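You operate a simulated robot arm through the tools that you are given. There is no shell and no other tool. Be economical: measure what you need, move in short steps, check, and stop when the job is done.

You are at the controls of a simulated robot arm. One attempt, no reset.

TASK
Rub the grime off the chair frame's arm plate and run both arm screws home.
Fine: with the yellow rubbing pad, which goes back. Set down upright: rubbing pad. What is to be rubbed or washed off counts as gone when no trace of it is left.

It is judged by the outcome, as a careful person would: the job done as asked, and still so three seconds after it is handed in. It fails if anything else is knocked over, pushed out of place, dropped, spilled or broken.

THE ROBOT
A 7-joint arm with a two-finger parallel gripper, hanging from a carriage that runs on a rail from [-1804, 6] to [476, -2] (x, y) and turns from -5.952 to 6.056 rad about z. Base frame: it is fixed where the carriage stands at the start and does not move with it; the origin is on the floor, on the carriage's upright axis, x ahead of it, y to its left, z up. Lengths are in mm, angles in rad, forces in N, time in s.
It reaches about 906 mm from its shoulder. Its first joint turns from -2.897 to 2.897 rad. Places, roughly: back arm screw [1000, 100, 600]; front arm screw [800, 100, 600]. Payload 3.91 kg.
The TCP is the grasp point between the finger pads, 30 mm short of the fingertips. In the tool frame z runs along the fingers and y along their closing line. The gripper opens to 110 mm. The fingers are 20 mm wide and 10 mm thick; the gripper's body (48 by 112 mm) begins 55 mm behind the TCP.
Orientation is that of the tool frame in the base frame, as a unit quaternion [w, x, y, z]. With the fingers straight down and closing along the base's y, the tool's x points along the base's -x, its y along +y and its z along -z.

THE INTERFACE
- The arm moves only by the tool move_arm. Its argument "targets" is text: rows parted by semicolons, each of 7 numbers parted by spaces: the shift along the tool's x, y, z in units of 400 mm (1.0 is 400 mm), then the turn, a rotation vector about the tool's x, y, z in units of 180 degrees (1.0 is 180 degrees), then the finger opening in mm, from 0 to 110. In form: x y z ax ay az gripper; .... A call has 1 to 10 rows; each row is the pose to reach, as a shift and turn from the pose commanded when the call began, along the tool's axes at that moment. A call with a number of a shift or a turn outside -1 to 1 is refused whole. Each row takes 0.2 s and may step no farther than 50 mm and 0.15 rad from the row before; otherwise, or with a gripper value out of range, the whole call is refused. A pose out of reach is approached as far as the arm can. The call stops where the force on the tool passes 40 N (or 10 N more than at its start, if that is more) or the arm is blocked; 0.2 s more then pass. The fingers move at their own pace (about 108 mm/s each) and stop on an object; they squeeze with about 39 N. The grip force told is the motor's: it shows also when the fingers shut on nothing. Time passes only in rows, and 0.2 s behind the last, so rows that repeat a pose let the fingers close. It gives the time, the measured TCP pose, the force on the tool (base axes), the opening and the grip force at its end, in the units of the frame above (readings bear some noise), with the torque about the TCP (base axes, N m) and any sound that the robot's microphone picked up, and new pictures: "show" is both (left out), scene, wrist or none.
- Cameras (640 x 400 px; columns grow to the right, rows downward): "scene" is now at [259.7, -13.5, 1587]; the picture's right is [-0.22, -0.98, 0.00], its down [-0.88, 0.20, -0.43] and it looks along [0.42, -0.09, -0.90] (base axes); focal length 284 px, centre (320, 200). "wrist" rides on the gripper at [72, 17, -103] in the tool frame; the picture's right is [-0.23, 0.97, 0.00], its down [-0.76, -0.18, -0.62] and it looks along [-0.61, -0.14, 0.78] (tool axes); focal length 222 px, centre (320, 200). There is no depth. A picture from a camera that has moved, and an enlarged one, comes with that camera's place and axes in the base frame and with its lens.
- raise_lower(by): slides the trunk up (or, below 0, down) by that many mm; the arm and the scene camera ride with it, the base frame stays. It gives what a move gives, with no picture.
- steer(legs): drives the robot by 1 to 6 legs, each [ahead, left, turn to the left] in mm, mm and rad, along the robot's own axes; the way and the turn of a leg run together, so that a leg with both is an arc; at most 1500 mm and 3.142 rad a leg. The arm and the cameras ride along, it lands a little off, and it stops where it bumps. It keeps to its track: a leg is cut to what the track allows. It gives what a move gives, and a new picture of the scene camera.
- pan_tilt(pan, tilt): turns the head with the scene camera to pan (to the left, within 2.705 rad either way) and tilt (down, from -0.506 to 1.204), counted from straight ahead of the robot. It gives what a move gives, and a new picture of the scene camera.
- zoom(camera, box): a new picture of the part [left, top, right, bottom] of that camera's present view, enlarged. It takes no simulated time.
- sign_off(): hands the job in; it is judged then, once.

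Go step by step. Nothing tells you exact positions but the pictures and the camera data: compare them with the known pose of the tool, close in by small moves and look again before you grip or let go. The budget is 120 turns and 260 pictures, counting those below and the enlarged ones. Unless the task says otherwise, let go and move clear before handing in, and close with one line.

The tools are called after "Emit:" as a command line: name --argument value ..., lists and objects as JSON in quotes. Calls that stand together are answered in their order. move_arm: Moves the arm, as the interface text tells. Its arguments: {"type":"object","properties":{"targets":{"type":"string"},"show":{"type":"string","enum":["both","scene","wrist","none"]}},"required":["targets"]} The other tools are called the same way: raise_lower (by) slides the trunk up or down; steer (legs) drives the base; pan_tilt (pan, tilt) turns the head that bears the scene camera; zoom (camera, box) takes an enlarged picture of a part of a camera's view; sign_off () hands the job in.

At the start:

```text
clock: 0.0
ee_pos: [502.6, 128.2, 972.4]
orientation: [0.0, 0.0, 1.0, 0.0]
contact_force: [0.1, 0.3, 0.3]
ft_torque: [0.01, -0.01, 0.0]
gripper_width: 110.1
grasp_force: 0.1
trunk travel left (down, up): [-289.0, 291.0]
robot x, y, heading: [-4.6, 2.1, 0.001]
head pan, tilt: [-0.22, 1.127]
```

scene: 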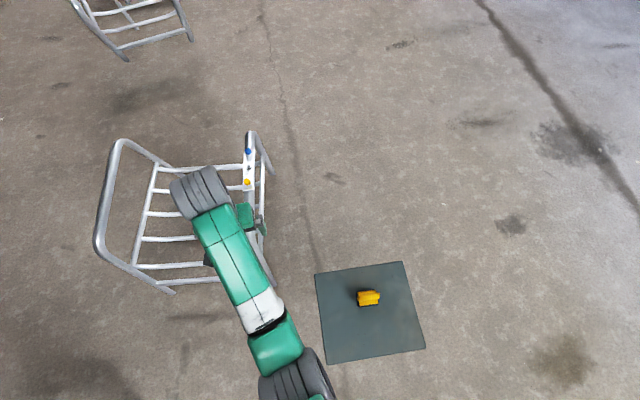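
wrist: 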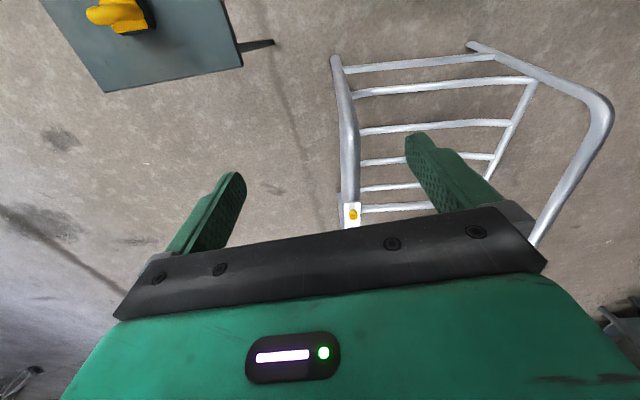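

I see the chair frame with a white arm plate bearing blue and orange screw heads, and a yellow pad on a grey table. I'll look closer at each.

Emit:
zoom --camera "scene" --box '[200, 120, 300, 200]'

Emit:
zoom --camera "scene" --box '[310, 250, 430, 370]'

Emit:
zoom --camera "wrist" --box '[40, 0, 280, 100]'

```text
5.00 times, centred on (250, 160) of scene
camera zoom: at [259.7, -13.5, 1587.0], right [-0.22, -0.98, 0.0], down [-0.88, 0.2, -0.43], along [0.42, -0.09, -0.9], focal length 1420 px, centre (670, 400)
```

zoom: 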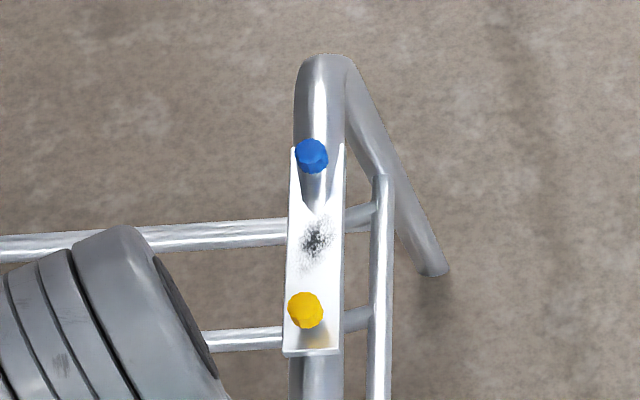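

```text
3.33 times, centred on (370, 310) of scene
camera zoom: at [259.7, -13.5, 1587.0], right [-0.22, -0.98, 0.0], down [-0.88, 0.2, -0.43], along [0.42, -0.09, -0.9], focal length 947 px, centre (153, -167)
```

zoom: 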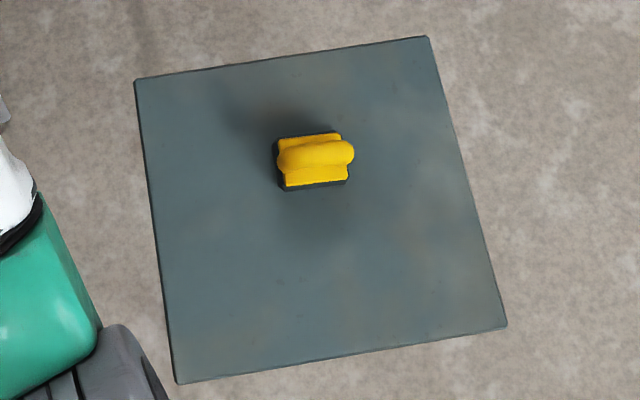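

```text
2.67 times, centred on (160, 50) of wrist
camera zoom: at [428.8, 143.8, 1076.6], right [0.23, 0.97, 0.0], down [0.76, -0.18, 0.62], along [0.61, -0.14, -0.78], focal length 592 px, centre (747, 600)
```

zoom: 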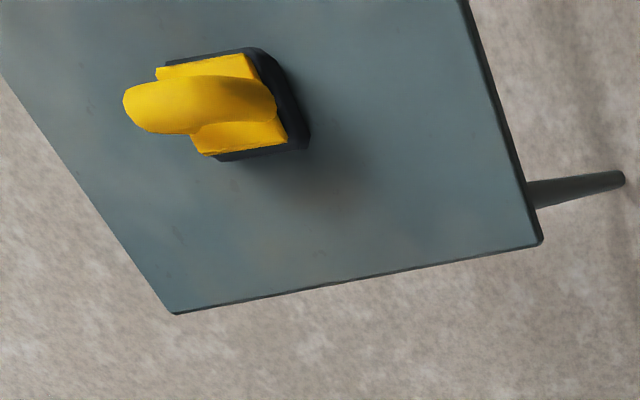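

The pad's handle works out at about (338, -194, 575), lying along y, and the plate is near x 860–1010, y 145, z 600. I'll bring the hand over the pad, turning it so the fingers close along x.

Emit:
move_arm --targets "0.04 -0.08 0.03 0 0 0.045 110; 0.08 -0.16 0.06 0 0 0.09 110; 0.12 -0.24 0.09 0 0 0.135 110; 0.16 -0.32 0.12 0 0 0.18 110; 0.20 -0.40 0.15 0 0 0.225 110; 0.24 -0.48 0.18 0 0 0.27 110; 0.28 -0.56 0.21 0 0 0.315 110; 0.32 -0.64 0.24 0 0 0.36 110; 0.36 -0.72 0.27 0 0 0.405 110; 0.40 -0.80 0.30 0 0 0.45 110"

```text
clock: 2.2
ee_pos: [341.6, -194.9, 852.7]
orientation: [0.0, 0.65, 0.76, 0.0]
contact_force: [-0.5, -1.2, 0.0]
ft_torque: [-0.01, 0.01, -0.02]
gripper_width: 109.8
grasp_force: 0.1
trunk travel left (down, up): [-289.0, 291.0]
robot x, y, heading: [1.0, 1.6, -0.0]
head pan, tilt: [-0.22, 1.127]
camera scene: at [259.6, -13.4, 1587.1], right [-0.22, -0.98, 0.0], down [-0.88, 0.2, -0.43], along [0.42, -0.09, -0.9], focal length 284 px, centre (320, 200)
camera wrist: at [345.9, -120.8, 956.2], right [1.0, -0.07, 0.0], down [-0.06, -0.78, 0.62], along [-0.05, -0.62, -0.78], focal length 222 px, centre (320, 200)
```

scene: 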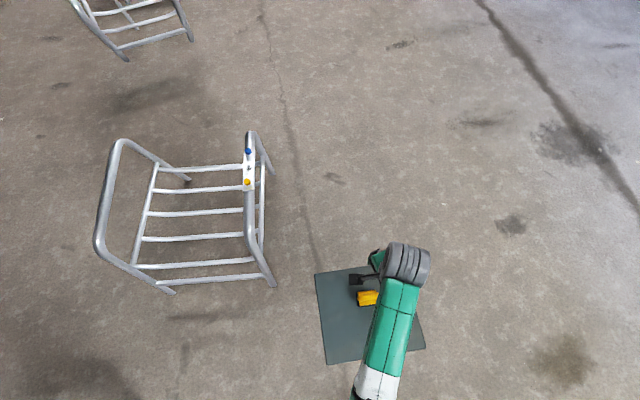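
wrist: 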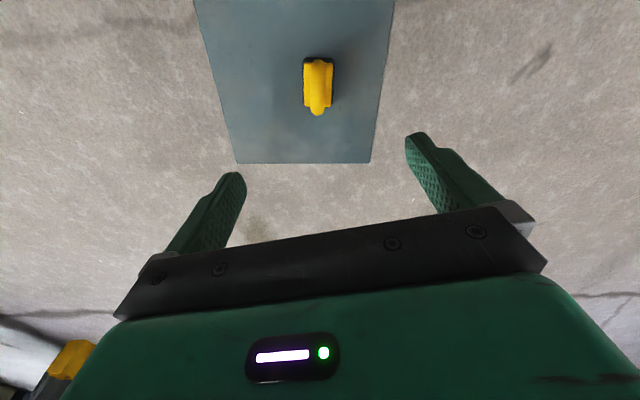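

The handle's centre is near (336, -200), its line about 5° off the y axis. I'll come lower with the extra turn and look again.

Emit:
move_arm --targets "0 0 0.1 0 0 0.038 110; 0 0 0.2 0 0 0.077 110; 0 0 0.3 0 0 0.077 110; 0 0 0.4 0 0 0.077 110"

Emit:
zoom --camera "wrist" --box '[160, 0, 480, 200]'

Emit:
zoom --camera "scene" --box '[310, 250, 430, 370]'

```text
clock: 3.2
ee_pos: [342.8, -193.4, 693.4]
orientation: [0.0, 0.736, 0.677, 0.001]
contact_force: [0.1, 0.5, -0.2]
ft_torque: [-0.01, -0.03, 0.0]
gripper_width: 109.7
grasp_force: 0.1
trunk travel left (down, up): [-289.0, 291.0]
robot x, y, heading: [-4.6, 1.0, 0.001]
head pan, tilt: [-0.22, 1.127]
camera scene: at [259.7, -13.5, 1587.1], right [-0.22, -0.98, 0.0], down [-0.88, 0.2, -0.43], along [0.42, -0.09, -0.9], focal length 284 px, centre (320, 200)
camera wrist: at [364.5, -123.0, 798.5], right [0.95, -0.31, 0.0], down [-0.24, -0.74, 0.62], along [-0.19, -0.59, -0.78], focal length 222 px, centre (320, 200)
```

scene: 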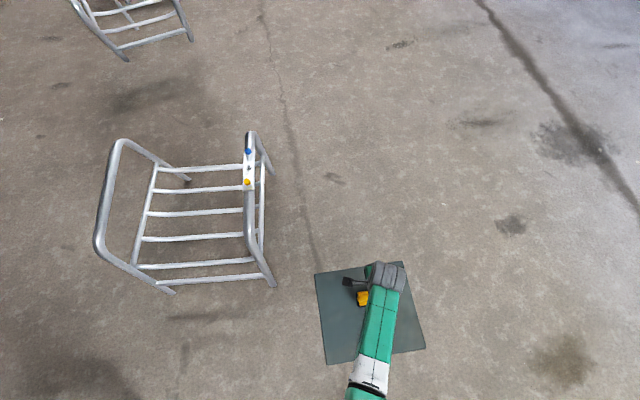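
wrist: 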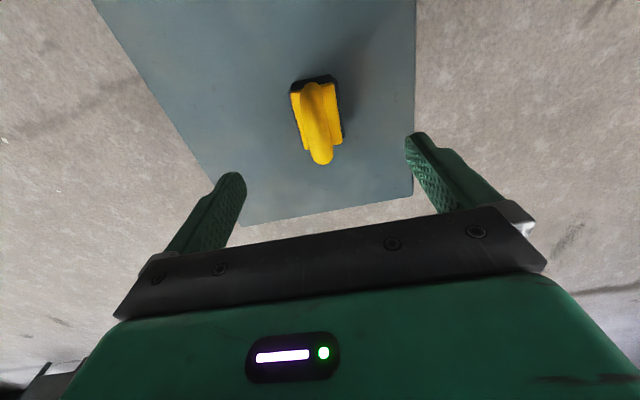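

```text
2.00 times, centred on (320, 100) of wrist
camera zoom: at [364.5, -123.0, 798.5], right [0.95, -0.31, 0.0], down [-0.24, -0.74, 0.62], along [-0.19, -0.59, -0.78], focal length 444 px, centre (320, 400)
```

zoom: 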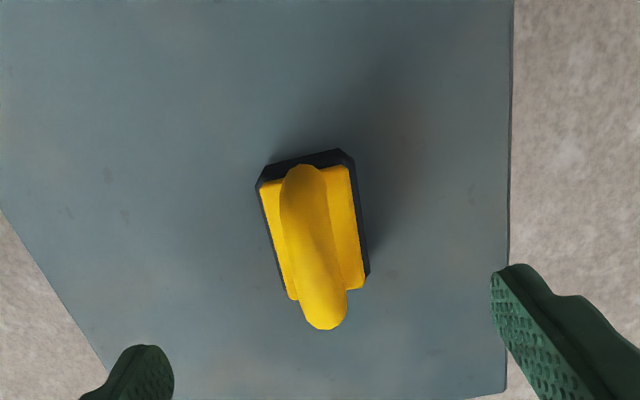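

```text
3.33 times, centred on (370, 310) of scene
camera zoom: at [259.7, -13.5, 1587.1], right [-0.22, -0.98, 0.0], down [-0.88, 0.2, -0.43], along [0.42, -0.09, -0.9], focal length 947 px, centre (153, -167)
```

zoom: 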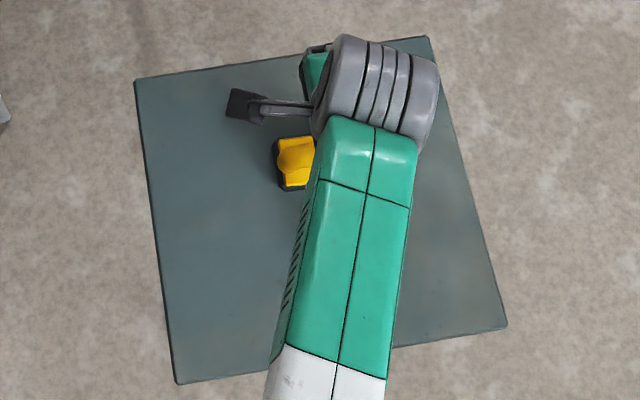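

The table top is near z 526 and the hand is aligned with the handle. I'll centre over it and descend partway.

Emit:
move_arm --targets "-0.0175 -0.0135 0.06 0 0 0 110; -0.0175 -0.0135 0.12 0 0 0 110; -0.0175 -0.0135 0.17 0 0 0 110" --show "wrist"

```text
clock: 4.0
ee_pos: [337.1, -198.3, 627.5]
orientation: [0.0, 0.735, 0.678, 0.001]
contact_force: [0.1, -0.5, 0.6]
ft_torque: [0.01, 0.0, -0.02]
gripper_width: 110.3
grasp_force: 0.1
trunk travel left (down, up): [-289.0, 291.0]
robot x, y, heading: [-2.7, -0.2, 0.002]
head pan, tilt: [-0.22, 1.127]
camera wrist: at [358.3, -129.1, 730.3], right [0.95, -0.31, 0.0], down [-0.24, -0.74, 0.62], along [-0.19, -0.59, -0.78], focal length 222 px, centre (320, 200)
```

wrist: 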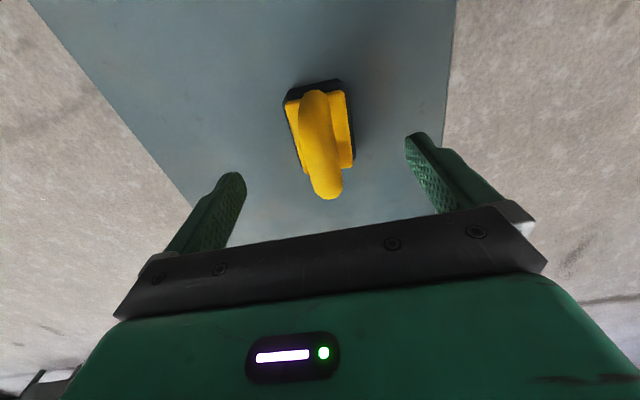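

The handle top reads about z 590, so I'll lower the TCP to about 580 and close.

Emit:
move_arm --targets "0 0.002 0.06 0 0 0 110; 0 0.002 0.118 0 0 0 110; 0 0.002 0.118 0 0 0 60; 0 0.002 0.118 0 0 0 10; 0 0.002 0.118 0 0 0 10; 0 0.002 0.118 0 0 0 10" --show "wrist"

```text
clock: 5.4
ee_pos: [337.6, -199.8, 579.5]
orientation: [0.0, 0.736, 0.677, 0.0]
contact_force: [0.2, -0.8, 0.1]
ft_torque: [-0.03, -0.01, 0.02]
gripper_width: 54.4
grasp_force: 38.5
trunk travel left (down, up): [-289.0, 291.0]
robot x, y, heading: [-3.4, 1.1, 0.0]
head pan, tilt: [-0.22, 1.127]
camera wrist: at [358.3, -129.6, 682.6], right [0.95, -0.31, 0.0], down [-0.24, -0.74, 0.62], along [-0.19, -0.59, -0.78], focal length 222 px, centre (320, 200)
```

wrist: 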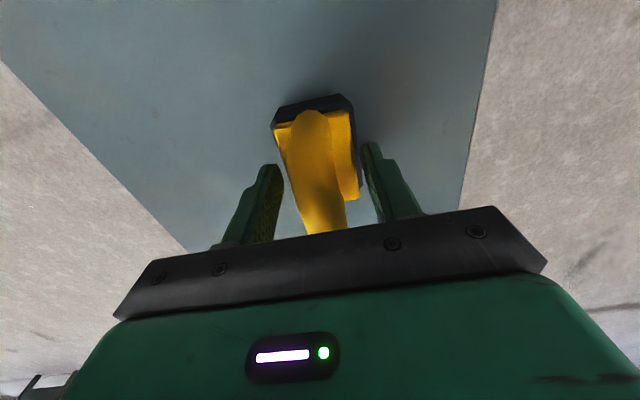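

The fingers caught the base plate (54 mm), not the handle. I'll open, rise 12 mm and close on the handle instead.

Emit:
move_arm --targets "0 0 0 0 0 0 80; 0 0 0 0 0 0 80; 0 0 -0.03 0 0 0 80; 0 0 -0.03 0 0 0 30; 0 0 -0.03 0 0 0 5; 0 0 -0.03 0 0 0 5; 0 0 -0.03 0 0 0 5" --show "wrist"

```text
clock: 7.0
ee_pos: [336.7, -199.4, 590.8]
orientation: [0.0, 0.736, 0.677, 0.0]
contact_force: [0.4, -0.4, 2.2]
ft_torque: [0.05, -0.04, -0.02]
gripper_width: 21.8
grasp_force: 38.9
trunk travel left (down, up): [-289.0, 291.0]
robot x, y, heading: [-1.3, 2.3, 0.006]
head pan, tilt: [-0.22, 1.127]
camera wrist: at [358.8, -129.1, 694.3], right [0.95, -0.31, 0.0], down [-0.24, -0.74, 0.62], along [-0.19, -0.59, -0.78], focal length 222 px, centre (320, 200)
```

wrist: 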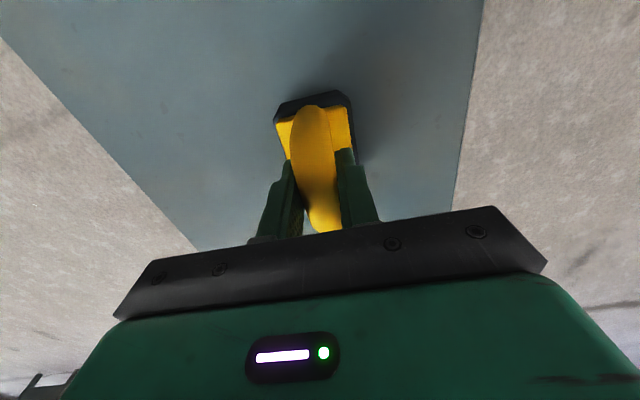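

I hold the handle at 21.8 mm. I note the home pose (336.7, -199.4, 590.8) and lift.

Emit:
move_arm --targets "0 0 -0.02 0 0 0 5; 0 0 -0.08 0 0 0 5; 0 0 -0.18 0 0 0 5; 0 0 -0.3 0 0 0 5; 0 0 -0.42 0 0 0 5; 0 0 -0.54 0 0 0 5"

```text
clock: 8.4
ee_pos: [339.1, -199.5, 805.6]
orientation: [0.0, 0.736, 0.677, 0.0]
contact_force: [-1.1, 0.6, 0.1]
ft_torque: [0.01, 0.0, 0.01]
gripper_width: 4.8
grasp_force: 0.0
trunk travel left (down, up): [-289.0, 291.0]
robot x, y, heading: [0.2, -3.8, 0.007]
head pan, tilt: [-0.22, 1.127]
camera scene: at [259.7, -13.5, 1587.0], right [-0.22, -0.98, 0.0], down [-0.88, 0.2, -0.43], along [0.42, -0.09, -0.9], focal length 284 px, centre (320, 200)
camera wrist: at [359.9, -128.9, 908.9], right [0.95, -0.31, 0.0], down [-0.24, -0.74, 0.62], along [-0.19, -0.59, -0.78], focal length 222 px, centre (320, 200)
```

scene: 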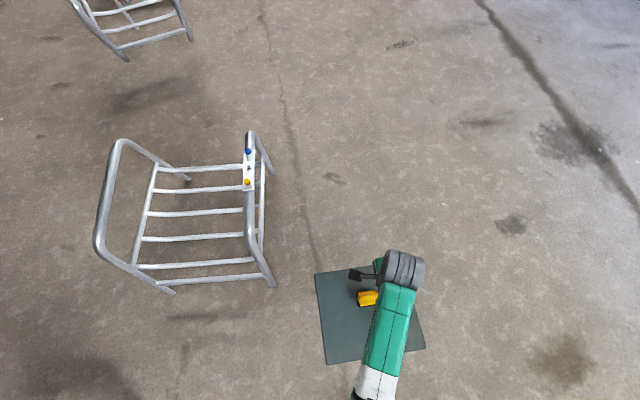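
wrist: 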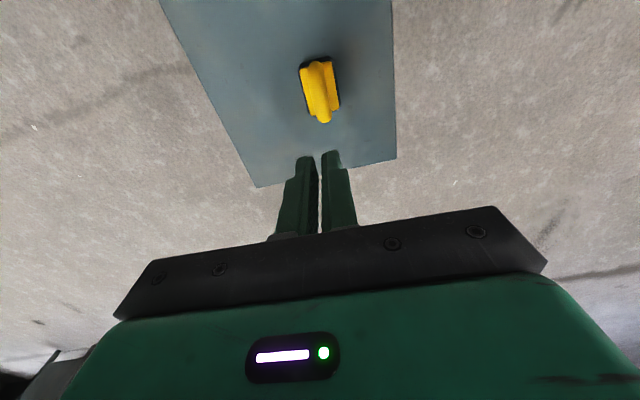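

The handle slipped out of the fingers; the pad seems still upright in place. I'll look at its shape more closely before choosing a better grip.

Emit:
zoom --camera "wrist" --box '[270, 40, 370, 140]'

Emit:
zoom --camera "scene" --box '[340, 270, 400, 320]'

```text
4.00 times, centred on (320, 90) of wrist
camera zoom: at [359.9, -128.9, 908.9], right [0.95, -0.31, 0.0], down [-0.24, -0.74, 0.62], along [-0.19, -0.59, -0.78], focal length 888 px, centre (320, 640)
```

zoom: 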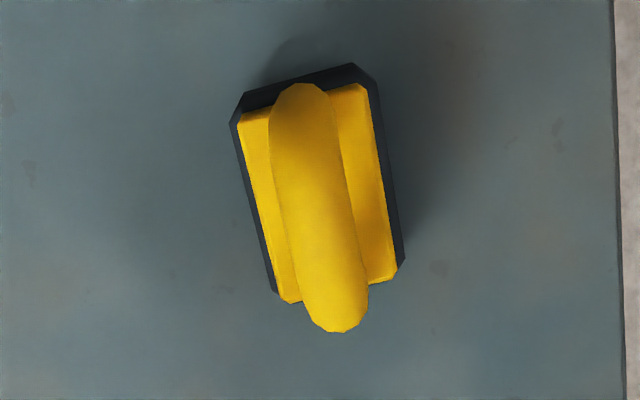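

```text
8.00 times, centred on (370, 295) of scene
camera zoom: at [259.7, -13.5, 1587.0], right [-0.22, -0.98, 0.0], down [-0.88, 0.2, -0.43], along [0.42, -0.09, -0.9], focal length 2272 px, centre (-80, -560)
```

zoom: 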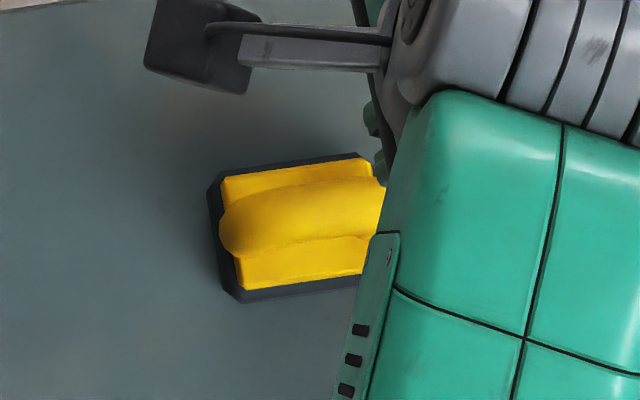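

The handle is a low rounded bar just above the base, so my fingers only pinched its top. The base sides gave a firm 54 mm grip, so I'll take the pad by the base, tips about 15 mm above the table.

Emit:
move_arm --targets "0 0 0.12 0 0 0 95; 0 0 0.24 0 0 0 95; 0 0 0.36 0 0 0 95; 0 0 0.46 0 0 0 95; 0 0 0.54 0 0 0 95; 0 0 0.587 0 0 0 95; 0 0 0.587 0 0 0 45; 0 0 0.587 0 0 0 30; 0 0 0.587 0 0 0 30; 0 0 0.587 0 0 0 30" --show "wrist"

```text
clock: 10.6
ee_pos: [334.3, -202.6, 578.6]
orientation: [0.0, 0.736, 0.677, 0.0]
contact_force: [0.5, -0.3, 1.1]
ft_torque: [-0.08, -0.12, -0.01]
gripper_width: 54.4
grasp_force: 38.9
out of reach, approached as far as the arm can: row 6, 7, 8, 9, 10
trunk travel left (down, up): [-289.0, 291.0]
robot x, y, heading: [-1.6, -4.7, -0.004]
head pan, tilt: [-0.22, 1.127]
camera wrist: at [356.0, -132.4, 681.8], right [0.95, -0.31, 0.0], down [-0.24, -0.74, 0.62], along [-0.19, -0.59, -0.78], focal length 222 px, centre (320, 200)
```

wrist: 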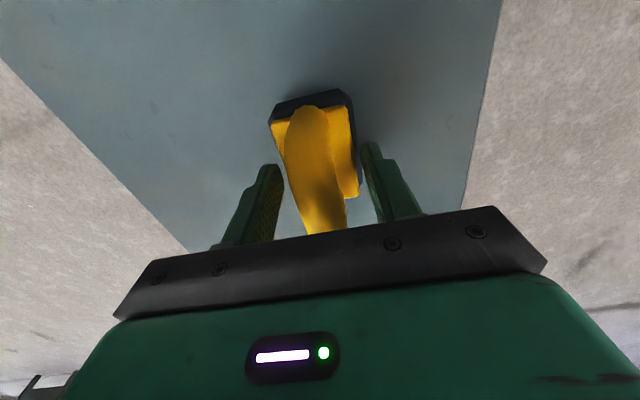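

The arm ran out of downward reach at z 578. I'll open, rise, lower the trunk for more reach, and come down again.

Emit:
move_arm --targets "0 0 0 0 0 0 95; 0 0 0 0 0 0 95; 0 0 -0.1 0 0 0 95; 0 0 -0.2 0 0 0 95; 0 0 -0.3 0 0 0 95" --show "none"

Emit:
raise_lower --by -100

```text
clock: 11.8
ee_pos: [334.3, -202.2, 699.0]
orientation: [-0.001, 0.736, 0.677, -0.001]
contact_force: [-0.1, -0.4, -0.4]
ft_torque: [-0.01, -0.02, 0.01]
gripper_width: 95.0
grasp_force: 0.1
trunk travel left (down, up): [-289.0, 291.0]
robot x, y, heading: [2.6, 0.0, -0.0]
head pan, tilt: [-0.22, 1.127]
```

```text
clock: 13.1
ee_pos: [334.4, -202.5, 597.8]
orientation: [0.0, 0.736, 0.677, 0.001]
contact_force: [0.6, 0.5, -0.3]
ft_torque: [0.01, -0.01, -0.01]
gripper_width: 95.1
grasp_force: 0.0
trunk travel left (down, up): [-189.0, 391.0]
robot x, y, heading: [0.1, 2.1, -0.001]
head pan, tilt: [-0.22, 1.127]
```

The TCP is at z 598 with more reach below. I'll go down to about 569 and close on the base.

Emit:
move_arm --targets "0.002 0.006 0.04 0 0 0 95; 0.002 0.006 0.072 0 0 0 95; 0.002 0.006 0.072 0 0 0 70; 0.002 0.006 0.072 0 0 0 40; 0.002 0.006 0.072 0 0 0 40; 0.002 0.006 0.072 0 0 0 40" --show "wrist"

```text
clock: 14.5
ee_pos: [337.8, -202.1, 570.0]
orientation: [0.0, 0.736, 0.677, -0.001]
contact_force: [0.9, 0.9, -0.5]
ft_torque: [0.0, -0.01, -0.04]
gripper_width: 54.0
grasp_force: 38.8
trunk travel left (down, up): [-189.0, 391.0]
robot x, y, heading: [-0.3, 0.5, -0.003]
head pan, tilt: [-0.22, 1.127]
camera wrist: at [358.7, -131.9, 673.0], right [0.95, -0.31, 0.0], down [-0.24, -0.74, 0.62], along [-0.19, -0.59, -0.78], focal length 222 px, centre (320, 200)
```

wrist: 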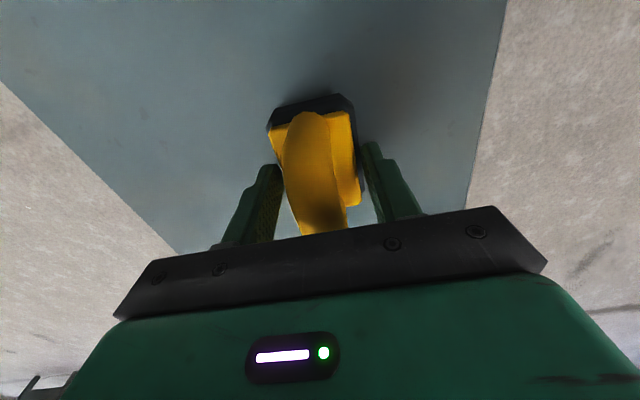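

Grip 54 mm with full force. I'll lift gently and verify it holds.

Emit:
move_arm --targets "0 0 -0.02 0 0 0 40; 0 0 -0.06 0 0 0 40; 0 0 -0.12 0 0 0 40; 0 0 -0.2 0 0 0 40; 0 0 -0.3 0 0 0 40" --show "wrist"

```text
clock: 15.7
ee_pos: [337.6, -200.9, 688.8]
orientation: [0.0, 0.736, 0.677, 0.0]
contact_force: [0.5, 0.5, -0.6]
ft_torque: [0.01, 0.03, -0.02]
gripper_width: 54.1
grasp_force: 39.1
trunk travel left (down, up): [-189.0, 391.0]
robot x, y, heading: [1.1, 3.1, 0.007]
head pan, tilt: [-0.22, 1.127]
camera wrist: at [359.4, -131.2, 793.6], right [0.95, -0.31, 0.0], down [-0.24, -0.74, 0.62], along [-0.19, -0.59, -0.78], focal length 222 px, centre (320, 200)
```

wrist: 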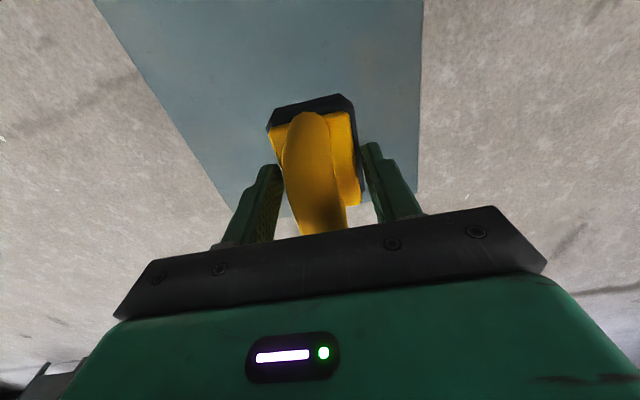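

The pad is held firmly (home: TCP 337.8, -202.1, 570.0). I'll raise it and drive the carriage ahead toward the chair.

Emit:
move_arm --targets "0 0 -0.1 0 0 0 40; 0 0 -0.2 0 0 0 40; 0 0 -0.3 0 0 0 40" --show "none"

Emit:
steer --legs '[[400, 0, 0]]'

```text
clock: 16.5
ee_pos: [338.3, -201.7, 811.7]
orientation: [0.0, 0.737, 0.676, 0.001]
contact_force: [0.4, 0.8, -1.5]
ft_torque: [0.02, 0.0, -0.03]
gripper_width: 53.6
grasp_force: 39.2
trunk travel left (down, up): [-189.0, 391.0]
robot x, y, heading: [1.9, -1.0, -0.0]
head pan, tilt: [-0.22, 1.127]
```

```text
clock: 19.0
ee_pos: [728.1, -202.3, 811.2]
orientation: [0.0, 0.737, 0.676, -0.001]
contact_force: [-0.1, 0.5, -0.9]
ft_torque: [-0.02, 0.02, 0.05]
gripper_width: 54.3
grasp_force: 39.5
trunk travel left (down, up): [-189.0, 391.0]
robot x, y, heading: [392.9, -4.6, -0.004]
head pan, tilt: [-0.22, 1.127]
camera scene: at [649.6, -15.2, 1487.1], right [-0.22, -0.98, 0.0], down [-0.88, 0.2, -0.43], along [0.42, -0.09, -0.9], focal length 284 px, centre (320, 200)
```

scene: 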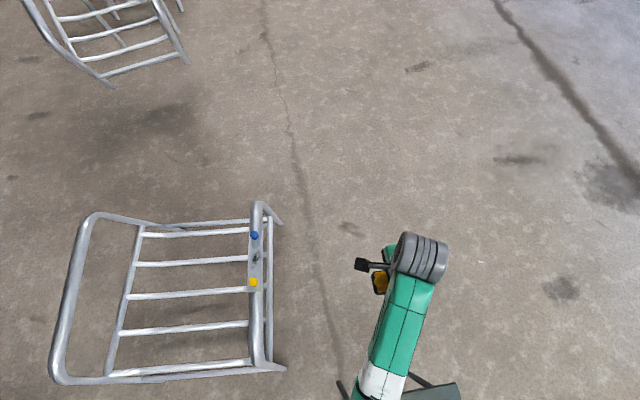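

Emit:
zoom --camera "scene" --box '[224, 210, 294, 310]'

```text
4.00 times, centred on (259, 260) of scene
camera zoom: at [649.6, -15.2, 1487.1], right [-0.22, -0.98, 0.0], down [-0.88, 0.2, -0.43], along [0.42, -0.09, -0.9], focal length 1136 px, centre (564, -40)
```

zoom: 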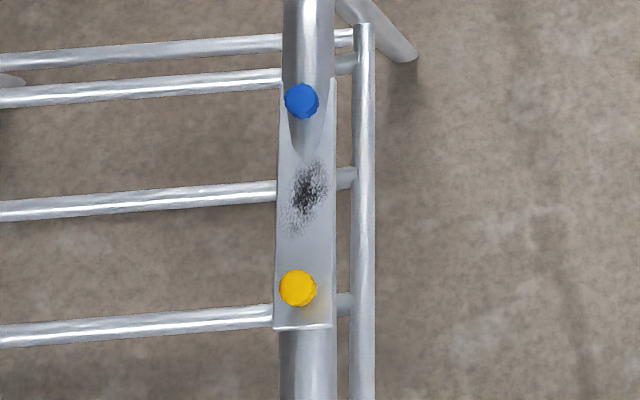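

The blue screw head is about (964, 125, 659), orange (825, 145, 660), plate surface near z 638–640, grime centred near (897, 134). I'll carry the pad over the grime, turning it to match the plate.

Emit:
move_arm --targets "0.097 0.038 0.0 0 0 0 40; 0.194 0.076 0 0 0 0 40; 0.291 0.114 0 0 0 0 40; 0.388 0.152 0 0 0 0.005 40; 0.485 0.19 0 0 0 0.01 40; 0.582 0.228 0.03 0 0 0.015 40; 0.679 0.266 0.06 0 0 0.019 40; 0.776 0.304 0.11 0 0 0.019 40; 0.8725 0.342 0.16 0 0 0.019 40"

Emit:
zoom --camera "scene" --box '[200, 180, 340, 320]'

```text
clock: 21.0
ee_pos: [891.9, 134.8, 747.2]
orientation: [0.0, 0.757, 0.653, 0.001]
contact_force: [-0.6, -0.3, -1.4]
ft_torque: [0.01, 0.02, 0.0]
gripper_width: 54.1
grasp_force: 39.2
trunk travel left (down, up): [-189.0, 391.0]
robot x, y, heading: [388.9, -3.7, -0.004]
head pan, tilt: [-0.22, 1.127]
camera scene: at [649.6, -15.1, 1487.1], right [-0.22, -0.98, 0.0], down [-0.88, 0.2, -0.43], along [0.42, -0.09, -0.9], focal length 284 px, centre (320, 200)
camera wrist: at [918.0, 202.7, 850.6], right [0.93, -0.37, 0.0], down [-0.29, -0.73, 0.62], along [-0.23, -0.58, -0.78], focal length 222 px, centre (320, 200)
```

scene: 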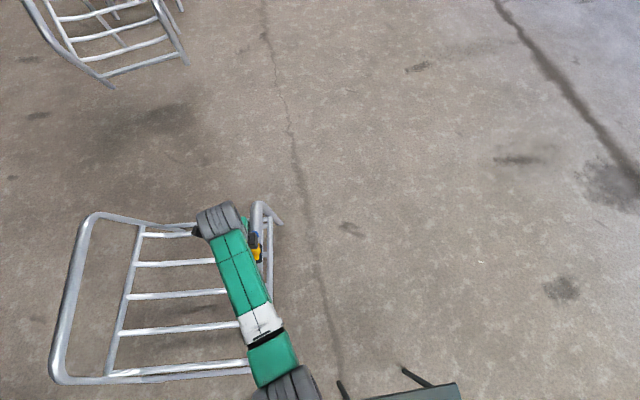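
wrist: 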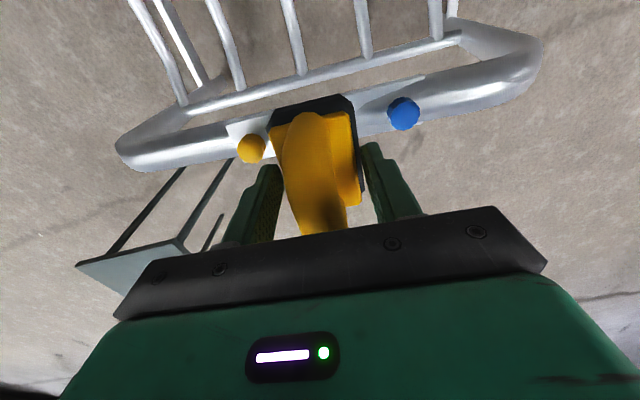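

```text
2.86 times, centred on (270, 250) of scene
camera zoom: at [649.6, -15.1, 1487.1], right [-0.22, -0.98, 0.0], down [-0.88, 0.2, -0.43], along [0.42, -0.09, -0.9], focal length 812 px, centre (463, 57)
```

zoom: 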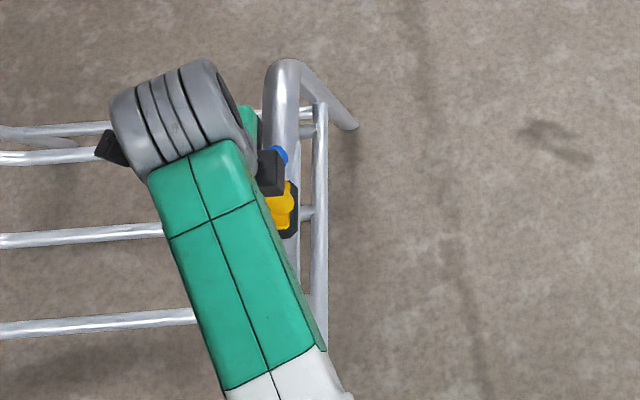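

The pad is centred between both screws. I'll lower until just above the plate and look for contact.

Emit:
move_arm --targets "0 0 0.05 0 0 0 40; 0 0 0.1 0 0 0 40; 0 0 0.135 0 0 0 40; 0 0 0.145 0 0 0 40" --show "wrist"

```text
clock: 22.0
ee_pos: [894.6, 132.8, 689.1]
orientation: [0.0, 0.757, 0.654, 0.0]
contact_force: [0.7, -0.8, -0.7]
ft_torque: [-0.01, 0.0, 0.01]
gripper_width: 54.2
grasp_force: 39.2
trunk travel left (down, up): [-189.0, 391.0]
robot x, y, heading: [390.1, -0.7, 0.001]
head pan, tilt: [-0.22, 1.127]
camera wrist: at [919.5, 201.1, 792.6], right [0.93, -0.37, 0.0], down [-0.29, -0.73, 0.62], along [-0.23, -0.58, -0.78], focal length 222 px, centre (320, 200)
```

wrist: 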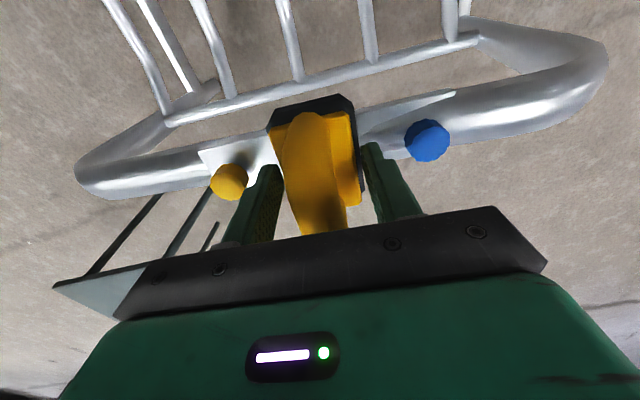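

Clearance to both screws is about 20 mm. I'll lower in 2 mm steps until contact.

Emit:
move_arm --targets "0 0 0.005 0 0 0 40; 0 0 0.01 0 0 0 40; 0 0 0.015 0 0 0 40" --show "none"

```text
clock: 22.8
ee_pos: [892.5, 133.0, 683.9]
orientation: [0.0, 0.757, 0.654, 0.0]
contact_force: [-13.1, -3.8, 23.9]
ft_torque: [-0.25, 0.01, -0.1]
gripper_width: 54.0
grasp_force: 39.2
trunk travel left (down, up): [-189.0, 391.0]
robot x, y, heading: [394.4, -0.3, -0.002]
head pan, tilt: [-0.22, 1.127]
stopped in row 3: the force on the tool passed its limit at 46 N (the readings are from after the stop); the commanded pose is now the measured one
```

Contact at TCP z 684. I'll rub gently along the plate, ±14 mm, with slight pressure.

Emit:
move_arm --targets "0 0.017 -0.001 0 0 0 40; 0 0.034 -0.001 0 0 0 40; 0 0.017 -0.001 0 0 0 40; 0 0 -0.001 0 0 0 40; 0 -0.017 -0.001 0 0 0 40; 0 -0.034 -0.001 0 0 0 40; 0 -0.017 -0.001 0 0 0 40; 0 0 -0.001 0 0 0 40; 0 0.017 -0.001 0 0 0 40; 0 0.034 -0.001 0 0 0 40" --show "none"

```text
clock: 23.1
ee_pos: [895.9, 133.8, 684.4]
orientation: [-0.001, 0.757, 0.653, 0.0]
contact_force: [-11.1, -1.5, 13.0]
ft_torque: [-0.17, 0.1, -0.1]
gripper_width: 54.3
grasp_force: 39.2
trunk travel left (down, up): [-189.0, 391.0]
robot x, y, heading: [389.1, 3.0, -0.003]
head pan, tilt: [-0.22, 1.127]
stopped in row 1: the force on the tool passed its limit at 45 N (the readings are from after the stop); the commanded pose is now the measured one
```

Too much pressure; I'll ease off about 1 mm and rub in smaller steps.

Emit:
move_arm --targets "0 0 -0.003 0 0 0 40; 0 0 -0.003 0 0 0 40" --show "none"

```text
clock: 23.8
ee_pos: [897.5, 133.7, 686.9]
orientation: [0.0, 0.757, 0.654, -0.001]
contact_force: [0.1, -1.3, -0.6]
ft_torque: [0.02, 0.0, -0.01]
gripper_width: 54.2
grasp_force: 39.6
trunk travel left (down, up): [-189.0, 391.0]
robot x, y, heading: [390.1, -0.1, -0.004]
head pan, tilt: [-0.22, 1.127]
```

Emit:
move_arm --targets "0 0 0.001 0 0 0 40; 0 0 0.002 0 0 0 40; 0 0 0.002 0 0 0 40" --show "none"

```text
clock: 24.6
ee_pos: [897.1, 133.9, 685.9]
orientation: [0.0, 0.756, 0.654, 0.0]
contact_force: [0.2, 0.4, -0.5]
ft_torque: [0.0, -0.01, -0.04]
gripper_width: 54.2
grasp_force: 39.1
trunk travel left (down, up): [-189.0, 391.0]
robot x, y, heading: [390.1, 1.4, -0.002]
head pan, tilt: [-0.22, 1.127]
```

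Emit:
move_arm --targets "0 0 0.0015 0 0 0 40; 0 0 0.003 0 0 0 40; 0 0 0.003 0 0 0 40" --show "none"

```text
clock: 25.4
ee_pos: [895.7, 133.5, 685.0]
orientation: [0.001, 0.757, 0.654, 0.0]
contact_force: [-5.9, -0.5, 11.9]
ft_torque: [-0.13, -0.09, -0.09]
gripper_width: 54.3
grasp_force: 38.6
trunk travel left (down, up): [-189.0, 391.0]
robot x, y, heading: [390.4, -2.5, 0.0]
head pan, tilt: [-0.22, 1.127]
```

Contact at about 12 N. Now short rubbing strokes.

Emit:
move_arm --targets "0 -0.012 0 0 0 0 40; 0 -0.024 0 0 0 0 40; 0 -0.036 0 0 0 0 40; 0 -0.024 0 0 0 0 40; 0 -0.012 0 0 0 0 40; 0 0 0 0 0 0 40; 0 0.012 0 0 0 0 40; 0 0.024 0 0 0 0 40; 0 0.034 0 0 0 0 40; 0 0 0 0 0 0 40" --show "none"

```text
clock: 26.9
ee_pos: [897.0, 133.8, 685.3]
orientation: [0.0, 0.756, 0.654, -0.002]
contact_force: [-14.0, -3.3, 19.2]
ft_torque: [-0.3, 0.14, -0.16]
gripper_width: 54.2
grasp_force: 38.5
trunk travel left (down, up): [-189.0, 391.0]
robot x, y, heading: [385.9, -3.2, -0.003]
head pan, tilt: [-0.22, 1.127]
stopped in row 7: the force on the tool passed its limit at 44 N (the readings are from after the stop); the commanded pose is now the measured one
```

The strokes toward -x went fine; toward +x the force rose. I'll lift to see how much has come off.

Emit:
move_arm --targets "0 0 -0.05 0 0 0 40; 0 0 -0.14 0 0 0 40; 0 0 -0.24 0 0 0 40; -0.1 0 -0.24 0 0 0 40; -0.2 0 -0.24 0 0 0 40; -0.3 0 -0.24 0 0 0 40"

Emit:
zoom --camera "scene" --box '[224, 210, 294, 310]'

Emit:
zoom --camera "wrist" --box '[220, 60, 420, 200]'

```text
clock: 28.3
ee_pos: [885.0, 14.4, 783.4]
orientation: [-0.001, 0.757, 0.654, 0.0]
contact_force: [-0.3, -0.4, -1.3]
ft_torque: [-0.02, 0.03, -0.03]
gripper_width: 54.3
grasp_force: 38.6
trunk travel left (down, up): [-189.0, 391.0]
robot x, y, heading: [391.3, -5.1, -0.003]
head pan, tilt: [-0.22, 1.127]
camera scene: at [648.6, -15.2, 1487.0], right [-0.22, -0.98, 0.0], down [-0.88, 0.2, -0.43], along [0.42, -0.09, -0.9], focal length 284 px, centre (320, 200)
camera wrist: at [909.8, 83.5, 887.6], right [0.93, -0.36, 0.0], down [-0.28, -0.73, 0.62], along [-0.23, -0.58, -0.78], focal length 222 px, centre (320, 200)
```

scene: 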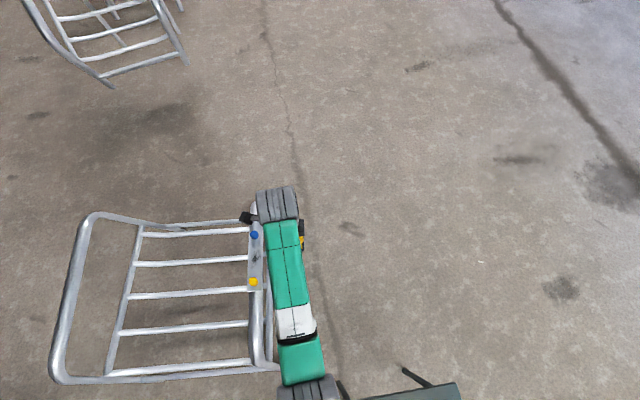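
wrist: 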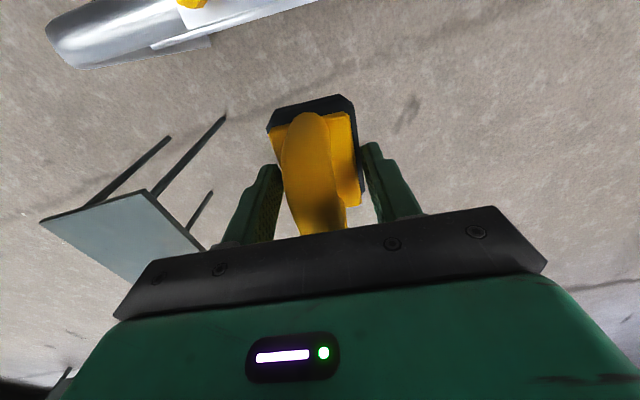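

```text
4.00 times, centred on (259, 260) of scene
camera zoom: at [648.6, -15.2, 1487.0], right [-0.22, -0.98, 0.0], down [-0.88, 0.2, -0.43], along [0.42, -0.09, -0.9], focal length 1136 px, centre (564, -40)
```

zoom: 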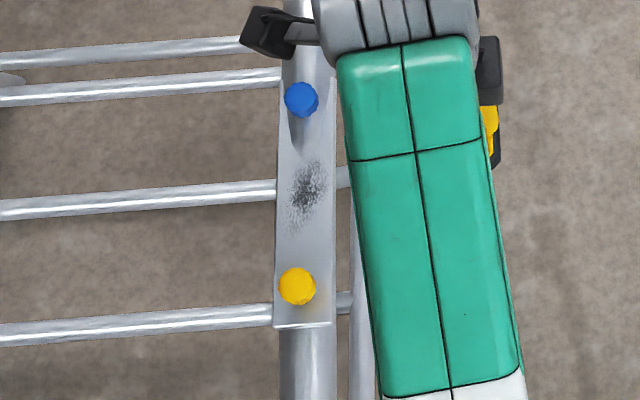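

```text
2.86 times, centred on (320, 130) of wrist
camera zoom: at [909.8, 83.5, 887.6], right [0.93, -0.36, 0.0], down [-0.28, -0.73, 0.62], along [-0.23, -0.58, -0.78], focal length 635 px, centre (320, 400)
```

zoom: 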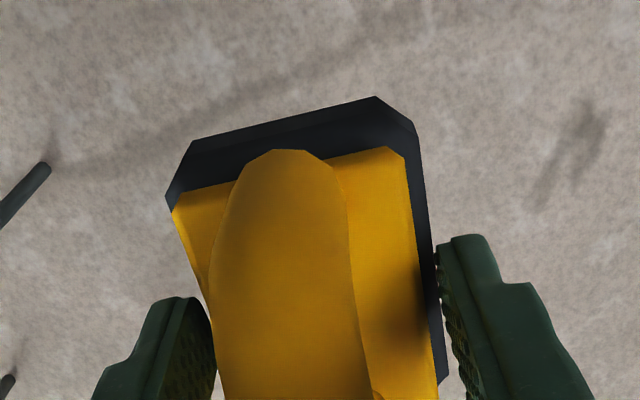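

The grime has faded but not gone; rubbing works. I'll go back down and keep rubbing with lighter pressure.

Emit:
move_arm --targets "0.1 0 0 0 0 0 40; 0.2 -0.005 0 0 0 0 40; 0.3 -0.01 0 0 0 0 40; 0.3 -0.01 0.1 0 0 0 40; 0.3 -0.01 0.2 0 0 0 40; 0.3 -0.01 0.235 0 0 0 40; 0.3 -0.01 0.235 0 0 0 40" --show "none"

```text
clock: 29.9
ee_pos: [896.1, 134.8, 689.1]
orientation: [0.0, 0.757, 0.654, 0.0]
contact_force: [-0.9, -0.1, -1.6]
ft_torque: [0.0, -0.02, 0.01]
gripper_width: 54.2
grasp_force: 38.8
trunk travel left (down, up): [-189.0, 391.0]
robot x, y, heading: [387.5, -2.5, -0.002]
head pan, tilt: [-0.22, 1.127]
```

Emit:
move_arm --targets "0 0 0.004 0 0 0 40; 0 0 0.006 0 0 0 40; 0 0 0.008 0 0 0 40; 0 0 0.008 0 0 0 40" --show "none"

```text
clock: 30.9
ee_pos: [895.9, 134.5, 686.1]
orientation: [-0.001, 0.757, 0.654, -0.001]
contact_force: [-2.4, -0.5, 6.6]
ft_torque: [-0.06, -0.04, -0.02]
gripper_width: 54.1
grasp_force: 39.3
trunk travel left (down, up): [-189.0, 391.0]
robot x, y, heading: [390.0, -5.5, -0.003]
head pan, tilt: [-0.22, 1.127]
```

Light contact (6.6 N). Rubbing back and forth now.

Emit:
move_arm --targets "0 -0.015 0 0 0 0 40; 0 -0.03 0 0 0 0 40; 0 -0.015 0 0 0 0 40; 0 0 0 0 0 0 40; 0 0.01 0 0 0 0 40; 0 0.02 0 0 0 0 40; 0 0.01 0 0 0 0 40; 0 -0.01 0 0 0 0 40; 0 -0.025 0 0 0 0 40; 0 -0.01 0 0 0 0 40" --show "none"

```text
clock: 31.9
ee_pos: [892.8, 135.7, 685.6]
orientation: [-0.002, 0.756, 0.654, -0.002]
contact_force: [0.4, 0.7, -2.1]
ft_torque: [0.0, 0.04, 0.01]
gripper_width: 54.1
grasp_force: 39.2
trunk travel left (down, up): [-189.0, 391.0]
robot x, y, heading: [386.1, -2.5, -0.0]
head pan, tilt: [-0.22, 1.127]
stopped in row 4: the force on the tool passed its limit at 48 N (the readings are from after the stop); the commanded pose is now the measured one
```

Strokes toward -x slide freely while +x strokes bind. I'll use one-way strokes: down, drag toward -x, lift, return.

Emit:
move_arm --targets "0 0.01 -0.008 0 0 0 40; 0 0.035 -0.008 0 0 0 40; 0 0.035 0 0 0 0 40; 0 0.035 0.002 0 0 0 40; 0 0.02 0.002 0 0 0 40; 0 0 0.002 0 0 0 40; 0 -0.02 0.002 0 0 0 40; 0 -0.02 0.002 0 0 0 40" --show "none"

```text
clock: 33.7
ee_pos: [884.9, 136.4, 685.7]
orientation: [-0.002, 0.756, 0.655, -0.004]
contact_force: [3.0, -0.2, 2.1]
ft_torque: [0.06, -0.06, -0.1]
gripper_width: 53.9
grasp_force: 38.7
trunk travel left (down, up): [-189.0, 391.0]
robot x, y, heading: [386.7, 0.2, 0.003]
head pan, tilt: [-0.22, 1.127]
```

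Emit:
move_arm --targets "0 0.025 -0.008 0 0 0 40; 0 0.055 -0.006 0 0 0 40; 0 0.055 0.002 0 0 0 40; 0 0.028 0.002 0 0 0 40; 0 0 0.002 0 0 0 40; 0 0.025 -0.008 0 0 0 40; 0 0.055 -0.006 0 0 0 40; 0 0.055 0.002 0 0 0 40; 0 0.028 0.002 0 0 0 40; 0 0 0.002 0 0 0 40" --show "none"

```text
clock: 35.9
ee_pos: [883.2, 135.3, 684.5]
orientation: [-0.002, 0.756, 0.654, -0.002]
contact_force: [2.2, 0.2, 1.4]
ft_torque: [0.07, -0.01, -0.07]
gripper_width: 54.2
grasp_force: 38.8
trunk travel left (down, up): [-189.0, 391.0]
robot x, y, heading: [389.7, 2.0, -0.004]
head pan, tilt: [-0.22, 1.127]
```

Emit:
move_arm --targets "0 0.025 -0.008 0 0 0 40; 0 0.055 -0.006 0 0 0 40; 0 0.055 0.002 0 0 0 40; 0 0.028 0.003 0 0 0 40; 0 0 0.004 0 0 0 40; 0 0.025 -0.008 0 0 0 40; 0 0.055 -0.006 0 0 0 40; 0 0.055 0.002 0 0 0 40; 0 0.028 0.003 0 0 0 40; 0 0 0.004 0 0 0 40" --show "none"

Emit:
move_arm --targets "0 0 -0.05 0 0 0 40; 0 0 -0.14 0 0 0 40; 0 0 -0.24 0 0 0 40; -0.1 0 -0.24 0 0 0 40; -0.2 0 -0.24 0 0 0 40; -0.3 0 -0.24 0 0 0 40" --show "none"

Emit:
zoom --camera "scene" --box '[224, 210, 294, 310]'

```text
clock: 37.6
ee_pos: [902.8, 134.5, 685.2]
orientation: [-0.003, 0.755, 0.655, -0.004]
contact_force: [-10.8, 0.7, 17.5]
ft_torque: [-0.14, 0.06, -0.08]
gripper_width: 54.0
grasp_force: 38.7
trunk travel left (down, up): [-189.0, 391.0]
robot x, y, heading: [386.8, 1.0, -0.001]
head pan, tilt: [-0.22, 1.127]
stopped in row 8: the force on the tool passed its limit at 42 N (the readings are from after the stop); the commanded pose is now the measured one
```

```text
clock: 39.0
ee_pos: [887.9, 14.6, 782.1]
orientation: [-0.003, 0.755, 0.655, -0.004]
contact_force: [-0.1, 0.2, -1.3]
ft_torque: [0.03, 0.04, 0.0]
gripper_width: 54.3
grasp_force: 38.7
trunk travel left (down, up): [-189.0, 391.0]
robot x, y, heading: [386.0, -0.8, 0.007]
head pan, tilt: [-0.22, 1.127]
```

```text
4.00 times, centred on (259, 260) of scene
camera zoom: at [647.8, -15.0, 1487.0], right [-0.22, -0.98, 0.0], down [-0.88, 0.2, -0.43], along [0.42, -0.09, -0.9], focal length 1136 px, centre (564, -40)
```

zoom: 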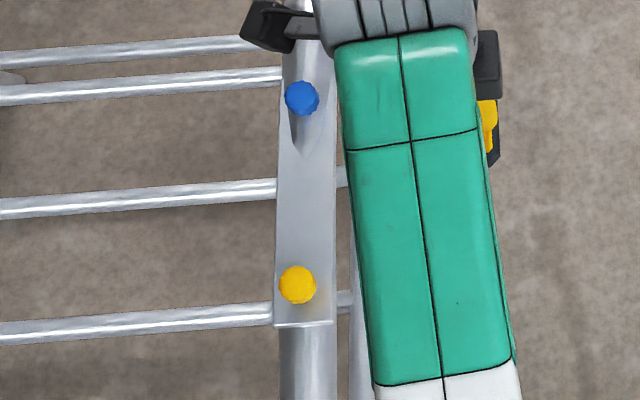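

The plate looks clean. I'll zoom hard to look for faint traces.

Emit:
zoom --camera "scene" --box '[246, 230, 278, 292]'

```text
6.45 times, centred on (262, 261) of scene
camera zoom: at [647.8, -15.0, 1487.0], right [-0.22, -0.98, 0.0], down [-0.88, 0.2, -0.43], along [0.42, -0.09, -0.9], focal length 1832 px, centre (694, -194)
```

zoom: 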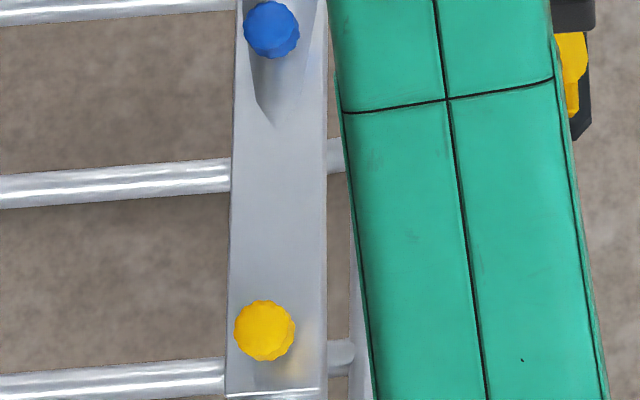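

The plate is clean. Now I'll return the pad: level and turn the hand back, move clear of the chair, and drive the carriage back.

Emit:
move_arm --targets "-0.085 -0.046 -0.01 -0.0005 0 -0.003 40; -0.17 -0.092 -0.02 -0.001 0 -0.006 40; -0.254 -0.137 -0.045 -0.0015 0 -0.009 40; -0.338 -0.183 -0.045 -0.002 0.0003 -0.012 40; -0.423 -0.229 -0.045 -0.0025 0.0005 -0.015 40; -0.508 -0.275 -0.045 -0.003 0.0006 -0.0185 40; -0.592 -0.32 -0.045 -0.0031 0.0006 -0.0185 40" --show "none"

Emit:
steer --legs '[[-390, 0, 0]]'

```text
clock: 40.6
ee_pos: [725.6, -200.7, 803.4]
orientation: [0.001, 0.736, 0.677, 0.001]
contact_force: [0.6, -0.3, -1.8]
ft_torque: [0.03, 0.0, 0.06]
gripper_width: 54.0
grasp_force: 39.0
trunk travel left (down, up): [-189.0, 391.0]
robot x, y, heading: [389.7, 1.0, 0.0]
head pan, tilt: [-0.22, 1.127]
```

```text
clock: 43.0
ee_pos: [347.0, -196.7, 804.3]
orientation: [0.001, 0.734, 0.679, 0.0]
contact_force: [-0.2, -0.5, -1.4]
ft_torque: [0.01, -0.04, 0.0]
gripper_width: 54.0
grasp_force: 39.2
trunk travel left (down, up): [-189.0, 391.0]
robot x, y, heading: [7.9, 2.2, 0.002]
head pan, tilt: [-0.22, 1.127]
camera scene: at [267.5, -12.3, 1487.0], right [-0.21, -0.98, 0.0], down [-0.88, 0.19, -0.43], along [0.42, -0.09, -0.9], focal length 284 px, centre (320, 200)
```

scene: 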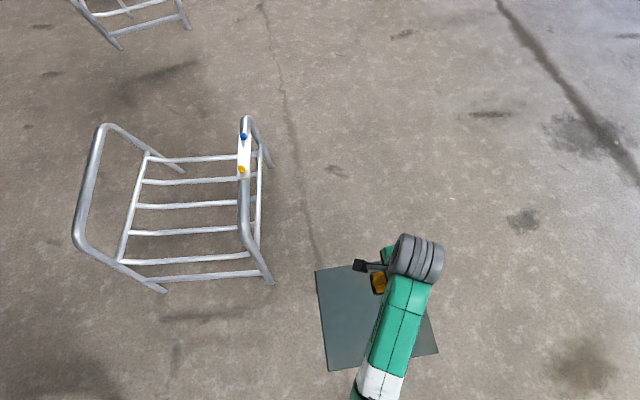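

Now 9 mm and 5 mm off the home spot; I'll correct and lower to just above the table.

Emit:
move_arm --targets "-0.015 -0.021 0.1 0 0 0 40; -0.015 -0.021 0.2 0 0 0.001 40; -0.015 -0.021 0.3 0 0 0.001 40; -0.015 -0.021 0.4 0 0 0.001 40; -0.015 -0.021 0.5 0 0 0.001 40; -0.015 -0.021 0.55 0 0 0.001 40; -0.015 -0.021 0.57 0 0 0.001 40; -0.015 -0.021 0.57 0 0 0.001 40" --show "wrist"

```text
clock: 44.8
ee_pos: [341.2, -203.0, 573.3]
orientation: [0.0, 0.736, 0.677, 0.001]
contact_force: [0.1, 1.1, -1.9]
ft_torque: [0.0, 0.01, -0.01]
gripper_width: 54.2
grasp_force: 38.9
trunk travel left (down, up): [-189.0, 391.0]
robot x, y, heading: [7.8, -1.6, 0.008]
head pan, tilt: [-0.22, 1.127]
camera wrist: at [361.3, -131.8, 677.9], right [0.95, -0.31, 0.0], down [-0.24, -0.74, 0.62], along [-0.19, -0.59, -0.78], focal length 222 px, centre (320, 200)
```

wrist: 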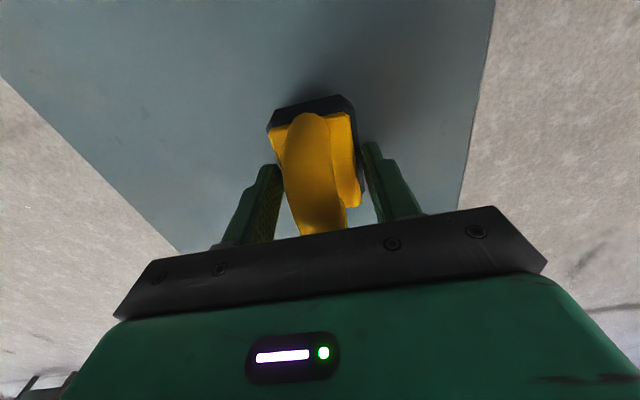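

Emit:
move_arm --targets "0 -0.006 0.003 0 0 0 40; 0 -0.006 0.006 0 0 0 40; 0 -0.006 0.008 0 0 0 40; 0 -0.006 0.008 0 0 0 40" --show "none"

```text
clock: 45.8
ee_pos: [336.9, -202.4, 571.4]
orientation: [0.001, 0.736, 0.677, 0.0]
contact_force: [0.5, -0.4, -0.5]
ft_torque: [0.05, 0.02, -0.03]
gripper_width: 54.1
grasp_force: 39.5
trunk travel left (down, up): [-189.0, 391.0]
robot x, y, heading: [8.2, -1.6, 0.008]
head pan, tilt: [-0.22, 1.127]
```

Emit:
move_arm --targets "0 0 0.001 0 0 0 40; 0 0 0.002 0 0 0 40; 0 0 0.003 0 0 0 40; 0 0 0.003 0 0 0 40" --show "none"

```text
clock: 46.8
ee_pos: [337.2, -201.9, 571.1]
orientation: [0.0, 0.735, 0.678, 0.001]
contact_force: [-0.4, 0.2, -1.3]
ft_torque: [-0.02, 0.01, 0.04]
gripper_width: 54.5
grasp_force: 39.6
trunk travel left (down, up): [-189.0, 391.0]
robot x, y, heading: [9.7, -1.3, 0.008]
head pan, tilt: [-0.22, 1.127]
```

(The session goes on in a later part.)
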